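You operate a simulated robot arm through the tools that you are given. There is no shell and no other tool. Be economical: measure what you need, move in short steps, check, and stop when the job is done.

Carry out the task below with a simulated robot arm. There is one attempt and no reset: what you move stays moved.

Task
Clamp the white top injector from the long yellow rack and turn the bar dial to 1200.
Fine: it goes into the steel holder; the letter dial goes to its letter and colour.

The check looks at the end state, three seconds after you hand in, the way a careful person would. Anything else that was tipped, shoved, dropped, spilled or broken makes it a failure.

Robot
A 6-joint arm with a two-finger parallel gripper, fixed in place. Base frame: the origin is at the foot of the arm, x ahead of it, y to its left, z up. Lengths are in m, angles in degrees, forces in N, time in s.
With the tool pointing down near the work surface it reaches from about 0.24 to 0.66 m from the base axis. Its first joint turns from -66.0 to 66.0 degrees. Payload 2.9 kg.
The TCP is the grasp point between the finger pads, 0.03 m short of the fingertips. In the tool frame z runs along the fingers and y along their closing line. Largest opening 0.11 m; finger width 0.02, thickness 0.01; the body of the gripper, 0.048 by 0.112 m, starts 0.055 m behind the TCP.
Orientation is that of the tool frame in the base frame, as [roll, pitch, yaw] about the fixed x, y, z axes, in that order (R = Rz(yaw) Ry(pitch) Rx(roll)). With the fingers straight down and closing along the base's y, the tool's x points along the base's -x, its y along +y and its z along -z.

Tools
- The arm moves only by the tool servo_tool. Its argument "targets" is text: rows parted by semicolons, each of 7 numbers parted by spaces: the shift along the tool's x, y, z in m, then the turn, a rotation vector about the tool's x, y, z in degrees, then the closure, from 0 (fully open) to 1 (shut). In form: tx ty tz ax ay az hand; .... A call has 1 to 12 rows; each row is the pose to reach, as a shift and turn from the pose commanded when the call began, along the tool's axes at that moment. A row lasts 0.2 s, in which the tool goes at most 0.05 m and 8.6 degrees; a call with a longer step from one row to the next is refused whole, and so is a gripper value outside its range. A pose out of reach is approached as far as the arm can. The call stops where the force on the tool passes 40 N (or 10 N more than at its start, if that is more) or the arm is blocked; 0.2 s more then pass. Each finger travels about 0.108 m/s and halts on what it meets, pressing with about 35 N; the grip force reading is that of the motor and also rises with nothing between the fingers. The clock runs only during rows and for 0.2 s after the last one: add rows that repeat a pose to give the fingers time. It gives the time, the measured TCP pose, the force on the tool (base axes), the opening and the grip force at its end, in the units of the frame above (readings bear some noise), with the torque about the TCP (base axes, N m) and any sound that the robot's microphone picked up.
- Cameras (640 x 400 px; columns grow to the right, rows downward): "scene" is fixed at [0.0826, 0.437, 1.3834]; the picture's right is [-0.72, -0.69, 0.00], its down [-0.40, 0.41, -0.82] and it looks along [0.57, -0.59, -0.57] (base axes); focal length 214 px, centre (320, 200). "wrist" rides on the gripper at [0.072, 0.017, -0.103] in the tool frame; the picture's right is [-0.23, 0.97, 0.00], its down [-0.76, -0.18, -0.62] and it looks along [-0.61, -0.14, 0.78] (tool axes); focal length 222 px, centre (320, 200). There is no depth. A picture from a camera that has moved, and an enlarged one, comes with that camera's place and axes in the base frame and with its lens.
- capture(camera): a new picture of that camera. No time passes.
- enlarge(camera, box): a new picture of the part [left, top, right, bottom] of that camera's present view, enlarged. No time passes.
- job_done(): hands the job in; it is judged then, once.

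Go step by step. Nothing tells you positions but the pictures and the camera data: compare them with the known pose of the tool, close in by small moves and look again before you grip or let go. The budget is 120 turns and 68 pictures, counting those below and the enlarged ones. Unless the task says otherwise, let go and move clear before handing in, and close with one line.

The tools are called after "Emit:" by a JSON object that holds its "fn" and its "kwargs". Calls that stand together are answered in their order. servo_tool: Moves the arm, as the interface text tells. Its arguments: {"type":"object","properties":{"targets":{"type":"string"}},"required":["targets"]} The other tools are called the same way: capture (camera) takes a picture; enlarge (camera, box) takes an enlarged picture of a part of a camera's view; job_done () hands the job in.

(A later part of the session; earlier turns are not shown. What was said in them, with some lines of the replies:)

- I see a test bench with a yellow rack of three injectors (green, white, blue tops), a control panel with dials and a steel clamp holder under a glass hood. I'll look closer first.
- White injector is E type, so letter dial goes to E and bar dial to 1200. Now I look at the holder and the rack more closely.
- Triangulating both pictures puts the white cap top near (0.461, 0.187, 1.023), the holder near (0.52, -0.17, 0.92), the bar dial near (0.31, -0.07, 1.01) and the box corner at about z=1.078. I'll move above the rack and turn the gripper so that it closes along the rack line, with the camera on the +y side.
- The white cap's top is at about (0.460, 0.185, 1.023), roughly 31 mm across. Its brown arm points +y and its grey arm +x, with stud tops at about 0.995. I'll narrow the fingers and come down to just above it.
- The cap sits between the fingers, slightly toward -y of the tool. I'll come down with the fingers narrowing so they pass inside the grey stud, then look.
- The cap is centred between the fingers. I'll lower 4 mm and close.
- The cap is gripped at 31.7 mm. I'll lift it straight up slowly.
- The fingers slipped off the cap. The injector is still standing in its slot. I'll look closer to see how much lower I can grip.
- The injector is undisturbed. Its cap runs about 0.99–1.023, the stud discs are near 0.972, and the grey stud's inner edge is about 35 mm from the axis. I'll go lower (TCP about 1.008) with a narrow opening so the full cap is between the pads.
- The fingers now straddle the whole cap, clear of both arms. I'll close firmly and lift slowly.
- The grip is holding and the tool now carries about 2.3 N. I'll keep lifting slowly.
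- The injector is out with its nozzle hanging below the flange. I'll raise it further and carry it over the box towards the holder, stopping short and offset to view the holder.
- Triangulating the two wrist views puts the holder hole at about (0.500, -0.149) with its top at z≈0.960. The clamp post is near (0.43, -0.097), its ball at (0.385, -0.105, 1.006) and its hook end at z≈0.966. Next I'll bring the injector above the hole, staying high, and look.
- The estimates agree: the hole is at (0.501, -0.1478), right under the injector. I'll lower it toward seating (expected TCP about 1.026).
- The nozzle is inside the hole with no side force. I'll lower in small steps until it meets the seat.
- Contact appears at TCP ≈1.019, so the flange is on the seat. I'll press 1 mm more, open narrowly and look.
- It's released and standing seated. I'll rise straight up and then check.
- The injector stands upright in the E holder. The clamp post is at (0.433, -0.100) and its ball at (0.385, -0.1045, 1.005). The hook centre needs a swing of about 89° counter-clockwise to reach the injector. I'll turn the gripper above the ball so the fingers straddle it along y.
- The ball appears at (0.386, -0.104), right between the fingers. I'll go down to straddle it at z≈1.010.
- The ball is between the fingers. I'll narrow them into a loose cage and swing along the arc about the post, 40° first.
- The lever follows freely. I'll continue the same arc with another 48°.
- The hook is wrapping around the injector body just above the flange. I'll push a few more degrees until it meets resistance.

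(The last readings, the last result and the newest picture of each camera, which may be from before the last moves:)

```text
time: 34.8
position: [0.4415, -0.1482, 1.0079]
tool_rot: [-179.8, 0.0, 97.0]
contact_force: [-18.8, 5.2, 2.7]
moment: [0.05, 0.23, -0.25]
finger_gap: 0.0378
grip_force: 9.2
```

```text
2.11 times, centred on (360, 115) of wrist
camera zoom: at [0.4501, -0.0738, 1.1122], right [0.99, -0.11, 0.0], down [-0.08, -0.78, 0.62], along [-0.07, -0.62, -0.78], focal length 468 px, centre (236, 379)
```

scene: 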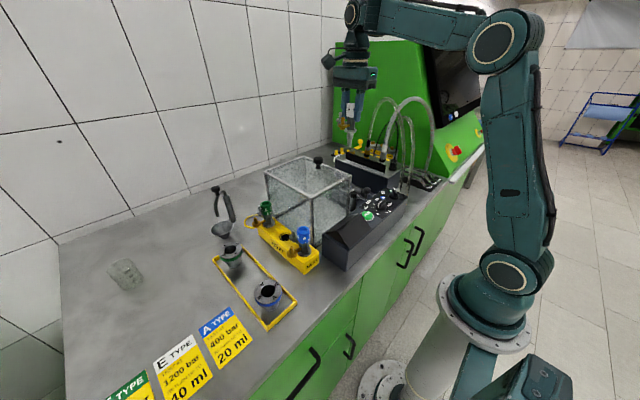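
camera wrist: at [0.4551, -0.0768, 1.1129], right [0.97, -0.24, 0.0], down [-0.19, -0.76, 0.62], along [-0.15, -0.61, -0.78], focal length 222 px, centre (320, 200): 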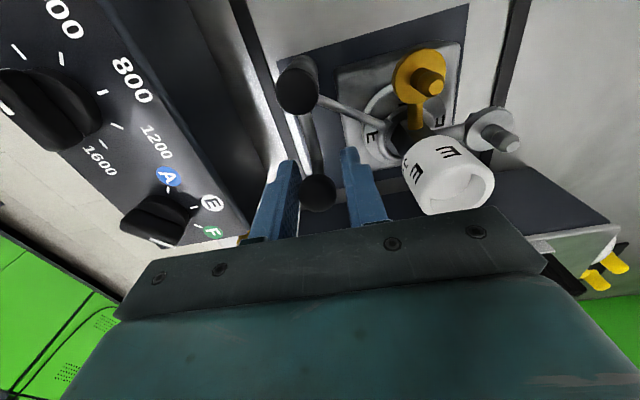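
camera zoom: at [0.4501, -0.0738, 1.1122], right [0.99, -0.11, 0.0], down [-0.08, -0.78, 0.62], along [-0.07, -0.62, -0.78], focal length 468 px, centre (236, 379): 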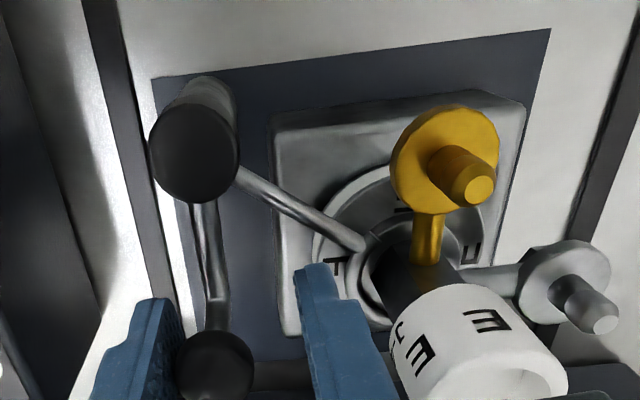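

The lever met a firm stop at about 19 N, with the hook around the injector. I'll back off slightly, open and rise.

Emit:
{"fn": "servo_tool", "kwargs": {"targets": "0 -0.002 0 0 0 0 0.7; 0 -0.004 0 0 0 0 0.64; 0 -0.004 0 0 0 0 0.62; 0 -0.004 -0.02 0 0 0 0.62; 0 -0.004 -0.05 0 0 0 0.62; 0 -0.004 -0.08 0 0 0 0.62; 0 -0.004 -0.11 0 0 0 0.62; 0 -0.03 -0.14 0 0 0 0.62; 0.02 -0.06 -0.15 0 0 0 0.62; 0.04 -0.09 -0.15 0 0 0 0.62"}}

Emit:
{"fn": "capture", "kwargs": {"camera": "wrist"}}

Emit:
{"fn": "enlarge", "kwargs": {"camera": "wrist", "box": [290, 50, 450, 170]}}

```text
time: 37.0
position: [0.3494, -0.1193, 1.1632]
tool_rot: [179.9, 0.1, 97.1]
contact_force: [0.9, -0.2, -0.7]
moment: [-0.01, 0.03, 0.03]
finger_gap: 0.0416
grip_force: 0.1
```

```text
23 pictures are left
camera wrist: at [0.3574, -0.0439, 1.2666], right [0.99, -0.11, 0.0], down [-0.08, -0.78, 0.62], along [-0.07, -0.62, -0.78], focal length 222 px, centre (320, 200)
```

wrist: 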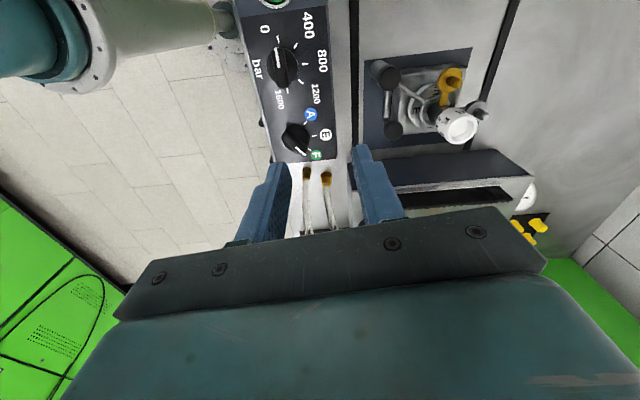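

```text
3.33 times, centred on (370, 110) of wrist
camera zoom: at [0.3574, -0.0439, 1.2666], right [0.99, -0.11, 0.0], down [-0.08, -0.78, 0.62], along [-0.07, -0.62, -0.78], focal length 740 px, centre (153, 500)
```

zoom: 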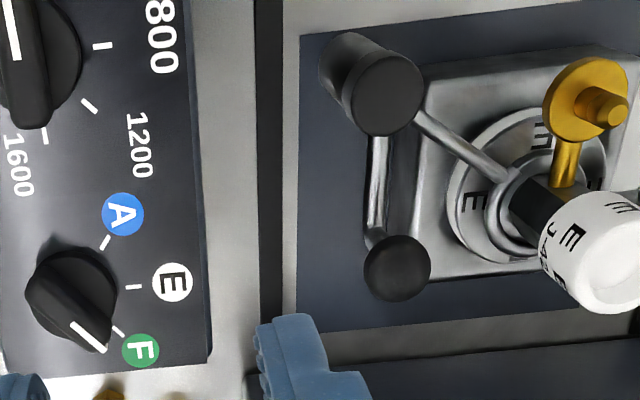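

The clamp is closed around the injector's body. Now for the dials: a close-up of the panel.

Emit:
{"fn": "enlarge", "kwargs": {"camera": "wrist", "box": [230, 10, 350, 170]}}

Emit:
{"fn": "enlarge", "kwargs": {"camera": "scene", "box": [345, 170, 425, 230]}}

```text
2.50 times, centred on (290, 90) of wrist
camera zoom: at [0.3574, -0.0439, 1.2666], right [0.99, -0.11, 0.0], down [-0.08, -0.78, 0.62], along [-0.07, -0.62, -0.78], focal length 555 px, centre (395, 475)
```

zoom: 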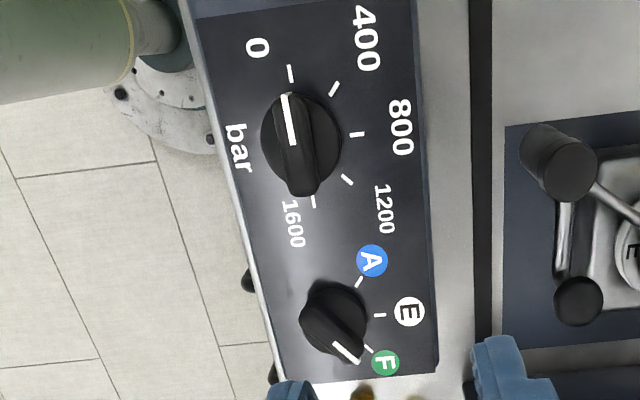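

```text
6.67 times, centred on (385, 200) of scene
camera zoom: at [0.0826, 0.4369, 1.3834], right [-0.72, -0.69, 0.0], down [-0.4, 0.41, -0.82], along [0.57, -0.59, -0.57], focal length 1430 px, centre (-113, 200)
```

zoom: 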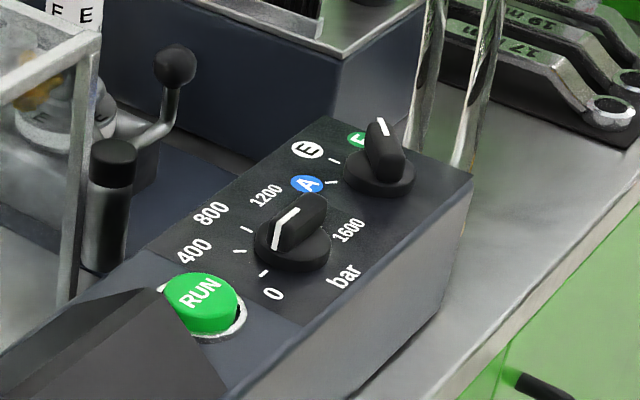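

The panel is about level at z≈0.985. The bar dial's axis is at (0.313, -0.077), with its pointer at +90° (0) and the 1200 tick at -45°. The letter dial's axis is at (0.313, -0.160), with its pointer at F (≈-49°) and E at 0°. I'll move above the bar dial and turn the gripper, keeping the camera away from the hoses.

Emit:
{"fn": "servo_tool", "kwargs": {"targets": "0.004 -0.003 0 0 0 -8.3 0.55; 0.008 -0.005 0 0 0 -16.6 0.55; 0.012 -0.008 0 0 0 -24.9 0.55; 0.016 -0.0105 0 0 0 -33.2 0.55; 0.02 -0.013 0 0 0 -41.5 0.55; 0.024 -0.0155 0 0 0 -49.8 0.55; 0.028 -0.018 0 0 0 -58.1 0.55; 0.032 -0.021 0 0 0 -66.4 0.55; 0.036 -0.024 0 0 0 -74.7 0.55; 0.04 -0.0265 0 0 0 -83 0.55; 0.044 -0.029 0 0 0 -91.3 0.55; 0.0464 -0.0309 0 0 0 -99.6 0.55"}}

Emit:
{"fn": "servo_tool", "kwargs": {"targets": "0 0 0 0 0 -8.2 0.55; 0 0 0 0 0 -16.4 0.55; 0 0 0 0 0 -24.6 0.55; 0 0 0 0 0 -32.8 0.55; 0 0 0 0 0 -41 0.55; 0 0 0 0 0 -49.2 0.55; 0 0 0 0 0 -57.4 0.55; 0 0 0 0 0 -65.6 0.55; 0 0 0 0 0 -73.4 0.55"}}

Emit:
{"fn": "capture", "kwargs": {"camera": "wrist"}}

```text
time: 39.6
position: [0.3128, -0.078, 1.1581]
tool_rot: [-180.0, 0.0, -163.2]
contact_force: [1.0, 0.6, 0.4]
moment: [0.0, 0.0, -0.02]
finger_gap: 0.0496
grip_force: 0.0
```

```text
time: 41.6
position: [0.3133, -0.0768, 1.158]
tool_rot: [-180.0, 0.0, -90.0]
contact_force: [-0.1, -0.2, 0.4]
moment: [0.02, -0.01, 0.0]
finger_gap: 0.0496
grip_force: 0.1
```

```text
19 pictures are left
camera wrist: at [0.2962, -0.1495, 1.2623], right [-0.97, 0.22, 0.0], down [0.18, 0.76, 0.62], along [0.14, 0.61, -0.78], focal length 222 px, centre (320, 200)
```

wrist: 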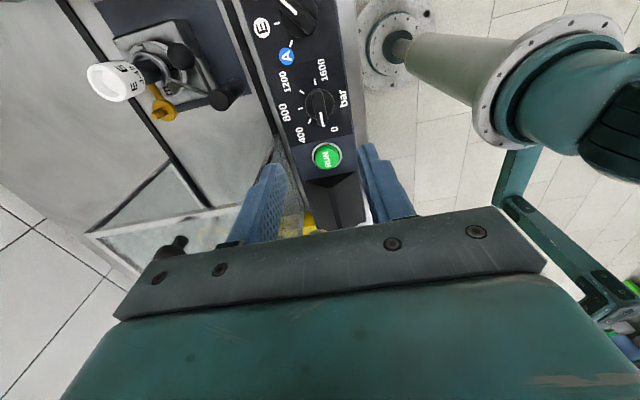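

The dial is straight below. I'll descend to just above the knob and check heights.

Emit:
{"fn": "servo_tool", "kwargs": {"targets": "0 0 0.03 0 0 0 0.6; 0 0 0.06 0 0 0 0.65; 0 0 0.09 0 0 0 0.68; 0 0 0.105 0 0 0 0.68; 0 0 0.112 0 0 0 0.68"}}

Emit:
{"fn": "capture", "kwargs": {"camera": "wrist"}}

Emit:
{"fn": "enlarge", "kwargs": {"camera": "scene", "box": [345, 160, 425, 220]}}

```text
time: 42.8
position: [0.313, -0.0758, 1.0452]
tool_rot: [-179.9, -0.1, -90.0]
contact_force: [0.4, -0.6, 0.1]
moment: [0.02, 0.02, 0.01]
finger_gap: 0.0352
grip_force: 0.1
```

```text
18 pictures are left
camera wrist: at [0.296, -0.148, 1.1494], right [-0.97, 0.23, 0.0], down [0.18, 0.76, 0.62], along [0.14, 0.61, -0.78], focal length 222 px, centre (320, 200)
```

wrist: 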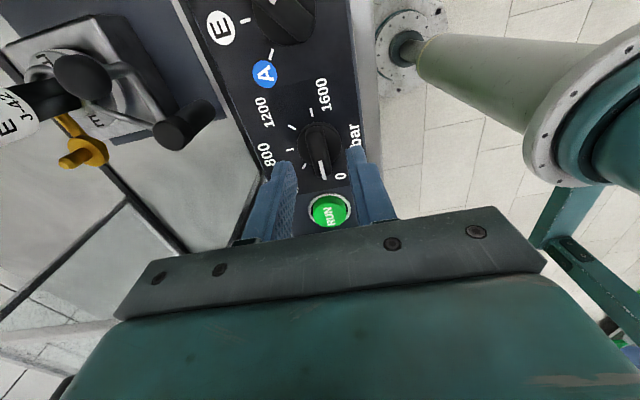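

```text
6.67 times, centred on (385, 190) of scene
camera zoom: at [0.0826, 0.437, 1.3834], right [-0.72, -0.69, 0.0], down [-0.4, 0.41, -0.82], along [0.57, -0.59, -0.57], focal length 1430 px, centre (-113, 267)
```

zoom: 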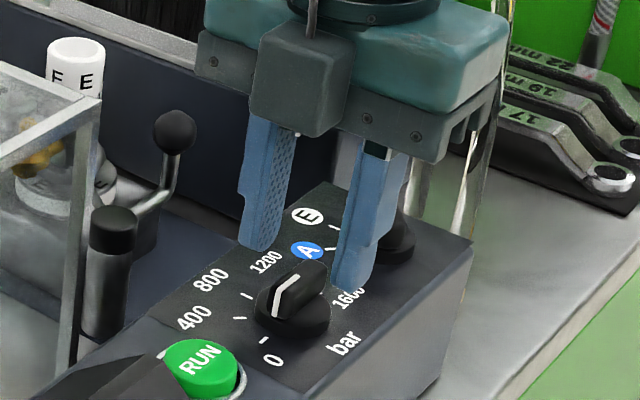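

The fingertips are just above the ridge, whose top is at about 1.010. I'll descend about 18 mm gently so the ridge lies between the fingertips, clear of the base disc.

Emit:
{"fn": "servo_tool", "kwargs": {"targets": "0.001 0 0.006 0 0 0 0.68; 0.0015 0 0.012 0 0 0 0.68; 0.0015 0 0.016 0 0 0 0.68; 0.0015 0 0.019 0 0 0 0.68; 0.0015 0 0.019 0 0 0 0.72"}}

Emit:
{"fn": "enlarge", "kwargs": {"camera": "scene", "box": [345, 160, 425, 220]}}

```text
time: 44.0
position: [0.3122, -0.0795, 1.0275]
tool_rot: [-180.0, 0.0, -90.0]
contact_force: [0.7, -0.7, 0.1]
moment: [-0.01, 0.04, 0.04]
finger_gap: 0.0305
grip_force: 0.1
```

```text
6.67 times, centred on (385, 190) of scene
camera zoom: at [0.0826, 0.437, 1.3834], right [-0.72, -0.69, 0.0], down [-0.4, 0.41, -0.82], along [0.57, -0.59, -0.57], focal length 1430 px, centre (-113, 267)
```

zoom: 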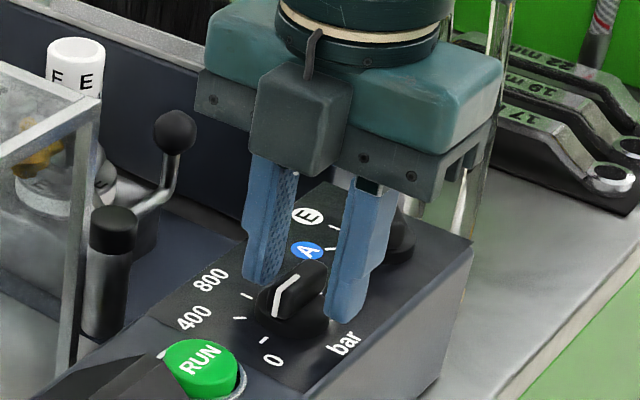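

The ridge is well between the fingertips. I'll close on it.

Emit:
{"fn": "servo_tool", "kwargs": {"targets": "0 0 0 0 0 0 0.8; 0 0 0 0 0 0 0.9; 0 0 0 0 0 0 1; 0 0 0 0 0 0 1"}}

```text
time: 45.0
position: [0.3127, -0.0786, 1.0267]
tool_rot: [-179.7, -0.2, -89.9]
contact_force: [13.0, -0.1, -5.1]
moment: [-0.04, -0.18, -0.07]
finger_gap: 0.0131
grip_force: 45.5
```

The ridge is gripped at 13 mm with a 13 N side load toward +x, so the axis is slightly more +x. I'll shift 1.5 mm to relieve it and start the turn.

Emit:
{"fn": "servo_tool", "kwargs": {"targets": "0 -0.001 0 0 0 0 1; 0 -0.0015 0 0 0 0 1; 0 -0.0015 0 0 0 4 1; 0 -0.0015 0 0 0 8 1"}}

```text
time: 46.0
position: [0.3138, -0.0779, 1.0278]
tool_rot: [179.9, 0.0, -98.0]
contact_force: [0.1, 2.6, 1.4]
moment: [-0.17, 0.1, 0.03]
finger_gap: 0.0126
grip_force: 44.8
```

The side load is gone and the dial is turning easily. Continuing clockwise.

Emit:
{"fn": "servo_tool", "kwargs": {"targets": "0 0 0 0 0 8 1; 0 0 0 0 0 16 1; 0 0 0 0 0 24 1; 0 0 0 0 0 32 1; 0 0 0 0 0 40 1; 0 0 0 0 0 48 1; 0 0 0 0 0 56 1; 0 0 0 0 0 64 1; 0 0 0 0 0 72 1; 0 0 0 0 0 80 1; 0 0 0 0 0 88 1"}}

Emit:
{"fn": "capture", "kwargs": {"camera": "wrist"}}

```text
time: 48.4
position: [0.3126, -0.0767, 1.0268]
tool_rot: [179.7, -0.4, 174.1]
contact_force: [-17.7, 26.1, -9.6]
moment: [0.37, -0.7, 0.07]
finger_gap: 0.0126
grip_force: 44.9
```

```text
15 pictures are left
camera wrist: at [0.2421, -0.0527, 1.1314], right [0.33, 0.95, 0.0], down [0.74, -0.26, 0.62], along [0.58, -0.2, -0.79], focal length 222 px, centre (320, 200)
```

wrist: 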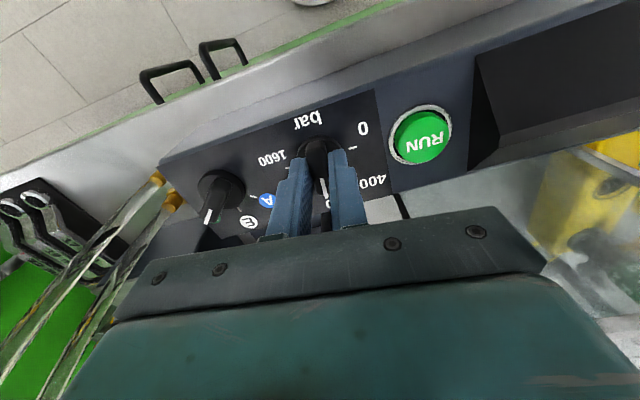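

The turn is now at 174°, but a side load has built up (31 N toward -x,+y). I'll shift the tool that way to relieve it before continuing.

Emit:
{"fn": "servo_tool", "kwargs": {"targets": "0.0007 0.001 0 0 0 0 1; 0.0014 0.0018 0 0 0 0 1; 0.0014 0.0018 0 0 0 0 1"}}

```text
time: 49.2
position: [0.3128, -0.0766, 1.0272]
tool_rot: [-179.9, -0.1, 173.8]
contact_force: [-11.6, 7.8, 1.1]
moment: [0.39, 1.58, 0.03]
finger_gap: 0.0129
grip_force: 44.7
```

Emit:
{"fn": "servo_tool", "kwargs": {"targets": "0.0012 0.0006 0 0 0 0 1; 0.0012 0.0006 0 0 0 0 1"}}

```text
time: 49.8
position: [0.3122, -0.0771, 1.0264]
tool_rot: [-179.9, 0.0, 174.0]
contact_force: [-5.4, 5.9, -2.9]
moment: [0.28, 1.5, 0.05]
finger_gap: 0.013
grip_force: 45.1
```

The load is now small. I'll rotate the remaining 39° in two stages, watching the force.

Emit:
{"fn": "servo_tool", "kwargs": {"targets": "0 0 0 0 0 7 1; 0 0 0 0 0 14 1; 0 0 0 0 0 20 1; 0 0 0 0 0 20 1"}}

```text
time: 50.8
position: [0.3124, -0.0763, 1.0265]
tool_rot: [180.0, 0.1, 153.8]
contact_force: [-6.7, 3.5, -7.1]
moment: [0.14, 0.16, -0.01]
finger_gap: 0.0128
grip_force: 45.2
```

Emit:
{"fn": "servo_tool", "kwargs": {"targets": "0 0 0 0 0 6 1; 0 0 0 0 0 12 1; 0 0 0 0 0 18.8 1; 0 0 0 0 0 18.8 1"}}

Emit:
{"fn": "capture", "kwargs": {"camera": "wrist"}}

```text
time: 51.8
position: [0.3122, -0.0763, 1.0265]
tool_rot: [180.0, 0.0, 135.3]
contact_force: [2.5, 14.0, -16.8]
moment: [-0.61, -0.93, -0.01]
finger_gap: 0.0127
grip_force: 44.7
```

```text
14 pictures are left
camera wrist: at [0.2725, -0.0125, 1.1308], right [0.85, 0.53, 0.0], down [0.41, -0.66, 0.62], along [0.33, -0.53, -0.78], focal length 222 px, centre (320, 200)
```

wrist: 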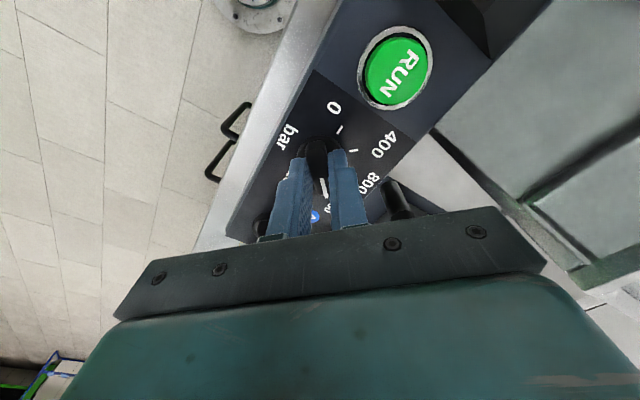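

The tool is at 135°, which puts the pointer at -45° (1200). I'll release, rise and check the dial.

Emit:
{"fn": "servo_tool", "kwargs": {"targets": "0 0 0 0 0 0 0.85; 0 0 0 0 0 0 0.74; 0 0 0 0 0 0 0.7; 0 0 -0.02 0 0 0 0.68; 0 0 -0.05 0 0 0 0.68; 0 0 -0.08 0 0 0 0.68; 0 0 -0.11 0 0 0 0.68; 0 0 -0.13 0 0 0 0.68"}}

Emit:
{"fn": "enlarge", "kwargs": {"camera": "wrist", "box": [220, 20, 400, 180]}}

```text
time: 53.6
position: [0.3129, -0.0749, 1.1564]
tool_rot: [180.0, 0.0, 135.1]
contact_force: [0.6, -0.8, 0.5]
moment: [-0.04, -0.01, 0.01]
finger_gap: 0.0353
grip_force: 0.1
```

```text
2.50 times, centred on (310, 100) of wrist
camera zoom: at [0.2733, -0.0123, 1.26], right [0.85, 0.53, 0.0], down [0.41, -0.66, 0.62], along [0.33, -0.53, -0.78], focal length 555 px, centre (345, 450)
```

zoom: 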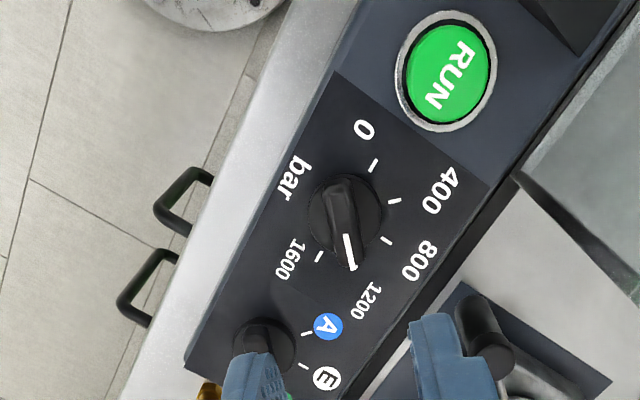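

The bar dial points at 1200. I'll move above the letter dial now, at the same height, and check clearance to the hoses.

Emit:
{"fn": "servo_tool", "kwargs": {"targets": "-0.015 -0.015 0 0 0 1 0.68; -0.03 -0.03 0 0 0 2 0.68; -0.045 -0.045 0 0 0 3 0.68; -0.059 -0.059 0 0 0 4 0.68; -0.059 -0.059 0 0 0 4 0.68"}}

Emit:
{"fn": "capture", "kwargs": {"camera": "wrist"}}

Emit:
{"fn": "enlarge", "kwargs": {"camera": "scene", "box": [330, 80, 450, 230]}}

```text
time: 54.8
position: [0.3146, -0.1605, 1.1573]
tool_rot: [179.9, 0.1, 131.2]
contact_force: [-0.9, 0.2, -0.6]
moment: [0.04, -0.01, -0.02]
finger_gap: 0.035
grip_force: 0.3
```

```text
12 pictures are left
camera wrist: at [0.2784, -0.0944, 1.2603], right [0.88, 0.47, 0.0], down [0.37, -0.69, 0.62], along [0.29, -0.55, -0.78], focal length 222 px, centre (320, 200)
```

wrist: 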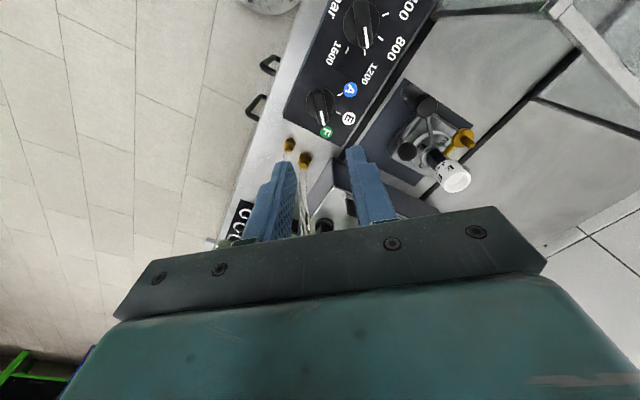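

```text
2.67 times, centred on (390, 155) of scene
camera zoom: at [0.0826, 0.4369, 1.3834], right [-0.72, -0.69, 0.0], down [-0.4, 0.41, -0.82], along [0.57, -0.59, -0.57], focal length 572 px, centre (133, 320)
```

zoom: 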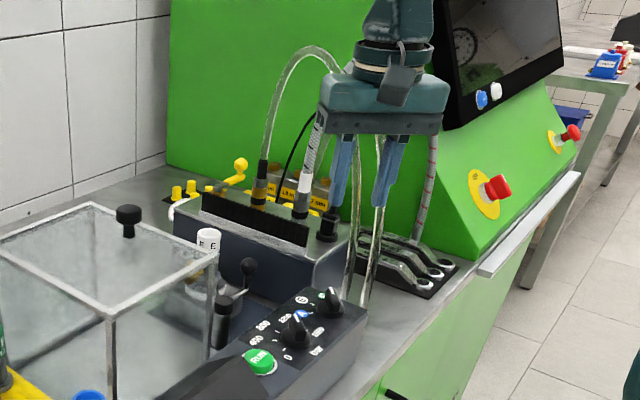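

Emit:
{"fn": "enlarge", "kwargs": {"camera": "wrist", "box": [270, 60, 370, 160]}}

```text
4.00 times, centred on (320, 110) of wrist
camera zoom: at [0.2784, -0.0944, 1.2603], right [0.88, 0.47, 0.0], down [0.37, -0.69, 0.62], along [0.29, -0.55, -0.78], focal length 888 px, centre (320, 560)
```

zoom: 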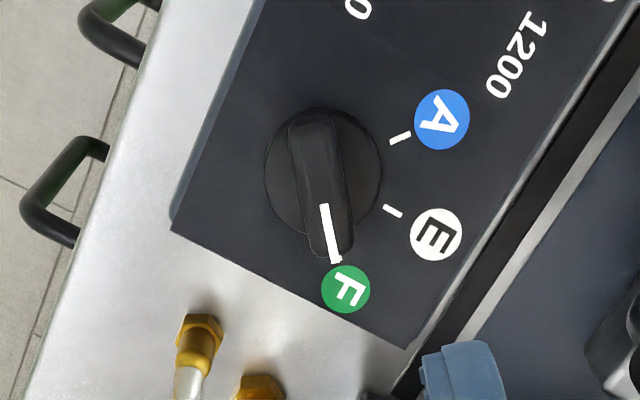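

The letter dial's axis is at (0.3127, -0.1595) and the ridge lines up with the fingers. I'll descend around it.

Emit:
{"fn": "servo_tool", "kwargs": {"targets": "0 0 0.03 0 0 0 0.68; 0 0 0.06 0 0 0 0.68; 0 0 0.09 0 0 0 0.68; 0 0 0.108 0 0 0 0.68; 0 0 0.118 0 0 0 0.68; 0 0 0.125 0 0 0 0.68; 0 0 0.13 0 0 0 0.72; 0 0 0.13 0 0 0 0.72"}}

Emit:
{"fn": "enlarge", "kwargs": {"camera": "scene", "box": [345, 140, 445, 220]}}

```text
time: 56.6
position: [0.3123, -0.1595, 1.0263]
tool_rot: [179.8, 0.0, 131.2]
contact_force: [0.4, 0.4, 0.1]
moment: [-0.01, -0.01, -0.02]
finger_gap: 0.0309
grip_force: 0.1
```

```text
5.00 times, centred on (395, 180) of scene
camera zoom: at [0.0826, 0.437, 1.3834], right [-0.72, -0.69, 0.0], down [-0.4, 0.41, -0.82], along [0.57, -0.59, -0.57], focal length 1072 px, centre (-55, 300)
```

zoom: 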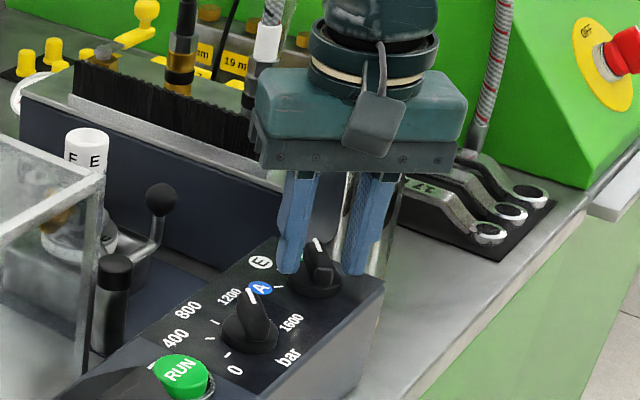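

The fingers straddle the ridge without contact. I'll close and read the force.

Emit:
{"fn": "servo_tool", "kwargs": {"targets": "0 0 0 0 0 0 0.82; 0 0 0 0 0 0 0.9; 0 0 0 0 0 0 1; 0 0 0 0 0 0 1"}}

```text
time: 57.6
position: [0.3145, -0.1588, 1.0264]
tool_rot: [180.0, 0.0, 131.3]
contact_force: [5.6, 8.2, -3.5]
moment: [0.06, -0.18, -0.03]
finger_gap: 0.013
grip_force: 45.0
```

It's gripped with a light 10 N side load. I'll relieve it by 1.2 mm and rotate counter-clockwise halfway.

Emit:
{"fn": "servo_tool", "kwargs": {"targets": "0 0.0012 0 0 0 0 1; 0 0.0012 0 0 0 -6 1; 0 0.0012 0 0 0 -12 1; 0 0.0012 0 0 0 -18 1; 0 0.0012 0 0 0 -24 1; 0 0.0012 0 0 0 -24 1"}}

```text
time: 59.0
position: [0.3138, -0.1592, 1.0269]
tool_rot: [-180.0, -0.1, 155.3]
contact_force: [8.7, -4.1, -30.7]
moment: [0.19, 0.44, 0.01]
finger_gap: 0.0128
grip_force: 44.8
```

There's a vertical load of -31 N, so the tool is pulling slightly up on the knob. I'll relieve it by easing 1 mm down.

Emit:
{"fn": "servo_tool", "kwargs": {"targets": "0 0 0.0007 0 0 0 1; 0 0 0.0012 0 0 0 1"}}

```text
time: 59.6
position: [0.3139, -0.1591, 1.0267]
tool_rot: [-179.9, 0.0, 155.2]
contact_force: [4.3, -3.4, -14.2]
moment: [0.53, 1.06, 0.0]
finger_gap: 0.0129
grip_force: 45.1
```

Emit:
{"fn": "servo_tool", "kwargs": {"targets": "0 0 0.0005 0 0 -6 1; 0 0 0.0005 0 0 -12 1; 0 0 0.0005 0 0 -18 1; 0 0 0.0005 0 0 -24.8 1; 0 0 0.0005 0 0 -24.8 1"}}

Emit:
{"fn": "capture", "kwargs": {"camera": "wrist"}}

```text
time: 60.8
position: [0.3132, -0.1579, 1.0252]
tool_rot: [-179.9, 0.1, -180.0]
contact_force: [-18.0, 3.3, 29.9]
moment: [0.08, 0.96, -0.04]
finger_gap: 0.0128
grip_force: 44.7
```

```text
8 pictures are left
camera wrist: at [0.2402, -0.1418, 1.1306], right [0.23, 0.97, 0.0], down [0.76, -0.18, 0.62], along [0.61, -0.14, -0.78], focal length 222 px, centre (320, 200)
```

wrist: 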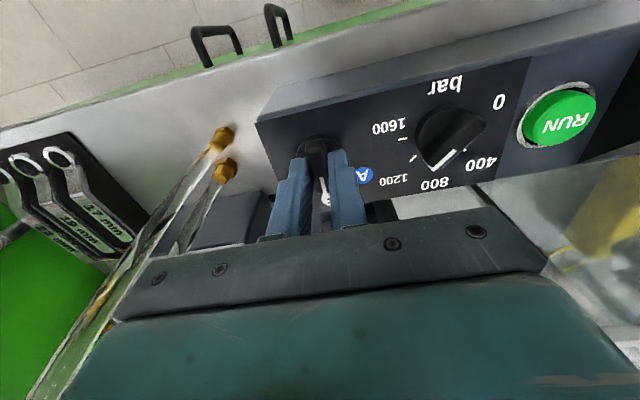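

The tool is at 180° (pointer to E), but the bar dial looks different from this angle, so I'll check it close up.

Emit:
{"fn": "enlarge", "kwargs": {"camera": "wrist", "box": [290, 60, 530, 220]}}

```text
2.50 times, centred on (410, 140) of wrist
camera zoom: at [0.2402, -0.1418, 1.1306], right [0.23, 0.97, 0.0], down [0.76, -0.18, 0.62], along [0.61, -0.14, -0.78], focal length 555 px, centre (95, 350)
```

zoom: 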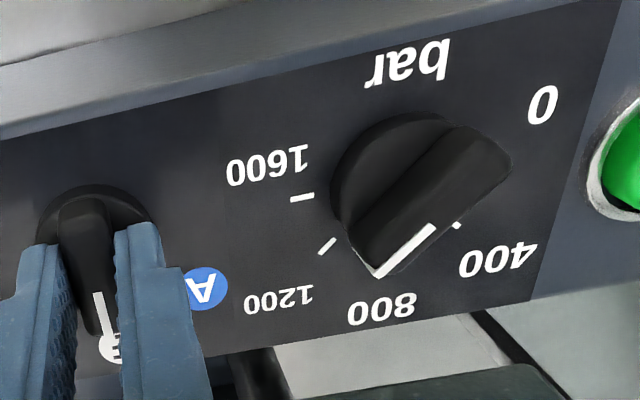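

Working out the perspective, the ridge still lies at -45°, so the bar dial still reads 1200. I'll release the letter dial, rise and view both.

Emit:
{"fn": "servo_tool", "kwargs": {"targets": "0 0 -0.0005 0 0 0 0.85; 0 0 -0.001 0 0 0 0.76; 0 0 -0.001 0 0 0 0.72; 0 0 -0.02 0 0 0 0.7; 0 0 -0.05 0 0 0 0.7; 0 0 -0.08 0 0 0 0.7; 0 0 -0.11 0 0 0 0.7; 0 0 -0.14 0 0 0 0.7; 0.005 0.03 -0.17 0 0 0 0.7; 0.005 0.06 -0.2 0 0 0 0.7"}}

Emit:
{"fn": "enlarge", "kwargs": {"camera": "wrist", "box": [200, 20, 380, 160]}}

```text
time: 63.0
position: [0.307, -0.0987, 1.2267]
tool_rot: [-180.0, 0.0, -180.0]
contact_force: [-0.2, -0.2, 0.6]
moment: [-0.01, 0.0, -0.02]
finger_gap: 0.0327
grip_force: 0.1
```

```text
2.86 times, centred on (290, 90) of wrist
camera zoom: at [0.2337, -0.0812, 1.3306], right [0.23, 0.97, 0.0], down [0.76, -0.18, 0.62], along [0.61, -0.14, -0.78], focal length 635 px, centre (406, 514)
```

zoom: 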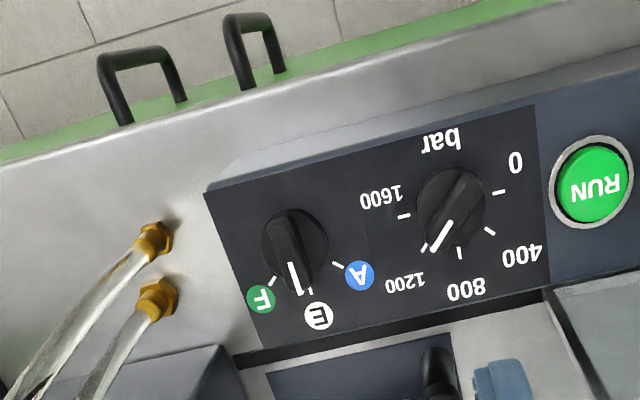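

Both pointers are near their marks, but the letter pointer looks a few degrees short of the E tick. I'll take a closer look at each.

Emit:
{"fn": "enlarge", "kwargs": {"camera": "wrist", "box": [260, 65, 325, 117]}}

Emit:
{"fn": "enlarge", "kwargs": {"camera": "wrist", "box": [305, 60, 365, 108]}}

```text
7.69 times, centred on (292, 91) of wrist
camera zoom: at [0.2337, -0.0812, 1.3306], right [0.23, 0.97, 0.0], down [0.76, -0.18, 0.62], along [0.61, -0.14, -0.78], focal length 1709 px, centre (532, 1038)
```

zoom: 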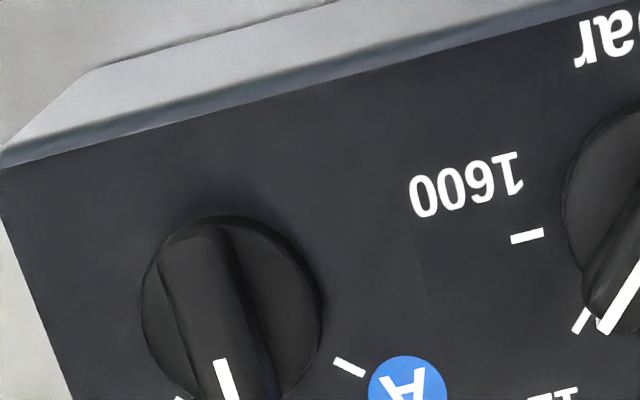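

```text
8.33 times, centred on (335, 84) of wrist
camera zoom: at [0.2337, -0.0812, 1.3306], right [0.23, 0.97, 0.0], down [0.76, -0.18, 0.62], along [0.61, -0.14, -0.78], focal length 1851 px, centre (195, 1167)
```

zoom: 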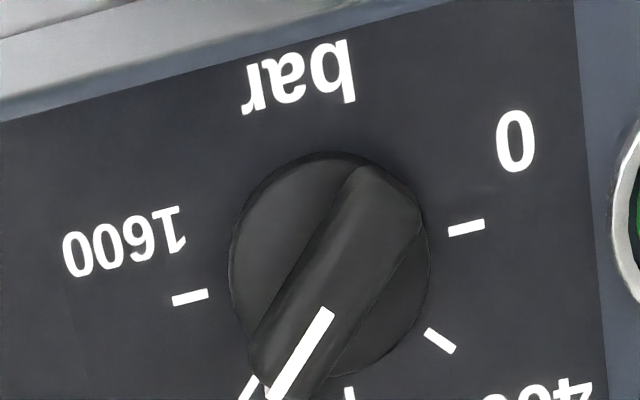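

The bar pointer computes to -45.5°, right on 1200. For the letter dial I need a view of the full pointer and the E tick.

Emit:
{"fn": "enlarge", "kwargs": {"camera": "wrist", "box": [262, 88, 332, 144]}}

```text
7.14 times, centred on (297, 116) of wrist
camera zoom: at [0.2337, -0.0812, 1.3306], right [0.23, 0.97, 0.0], down [0.76, -0.18, 0.62], along [0.61, -0.14, -0.78], focal length 1587 px, centre (484, 800)
```

zoom: 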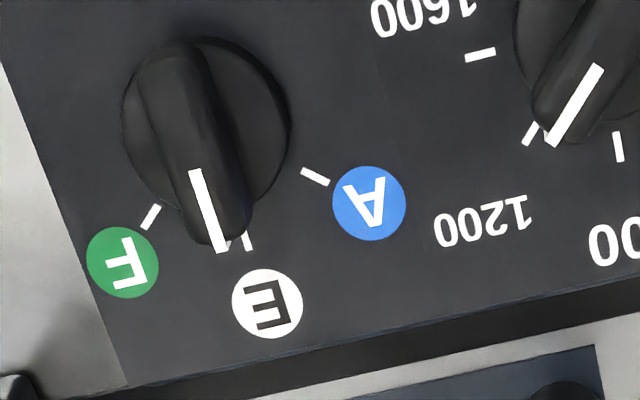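

The letter pointer computes to 0°, in line with E; the apparent gap is parallax. I'll retreat upward and take a final overall look.

Emit:
{"fn": "servo_tool", "kwargs": {"targets": "-0.02 0.03 -0.03 0 0 0 0.6; -0.04 0.06 -0.05 0 0 0 0.4; -0.06 0.1 -0.05 0 0 0 0.2; -0.07 0.13 -0.05 0 0 0 0"}}

Emit:
{"fn": "capture", "kwargs": {"camera": "scene"}}

Emit:
{"fn": "enlarge", "kwargs": {"camera": "scene", "box": [230, 150, 430, 290]}}

```text
time: 64.0
position: [0.3768, 0.0312, 1.2754]
tool_rot: [180.0, 0.0, -179.9]
contact_force: [-1.0, 0.0, -0.8]
moment: [0.0, -0.01, 0.03]
finger_gap: 0.11
grip_force: 0.1
```

```text
2 pictures are left
```

scene: 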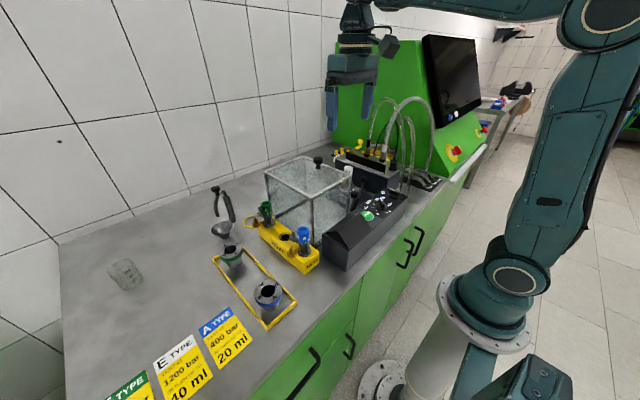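

```text
2.86 times, centred on (330, 220) of scene
camera zoom: at [0.0826, 0.437, 1.3834], right [-0.72, -0.69, 0.0], down [-0.4, 0.41, -0.82], along [0.57, -0.59, -0.57], focal length 613 px, centre (291, 143)
```

zoom: 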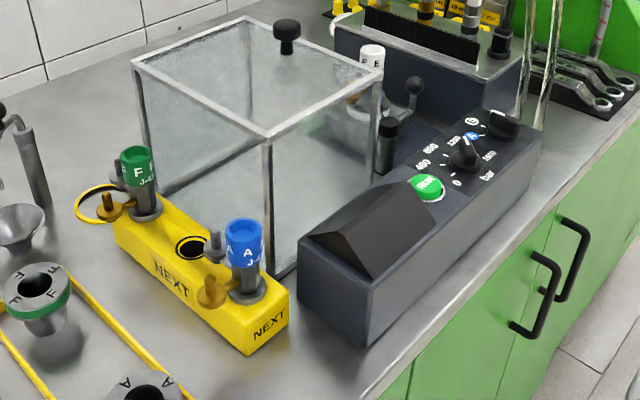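

The injector is clamped in the steel holder, the bar dial is on 1200 and the letter dial is on E. Everything else stands where it was and the arm is clear, so I'm handing in.

Emit:
{"fn": "job_done", "kwargs": {}}

```text
The job is handed in.
```

The white-top E injector is clamped in the steel holder, the bar dial is at 1200 and the letter dial is at white E. The first grip slipped off the cap, but nothing was moved by it.
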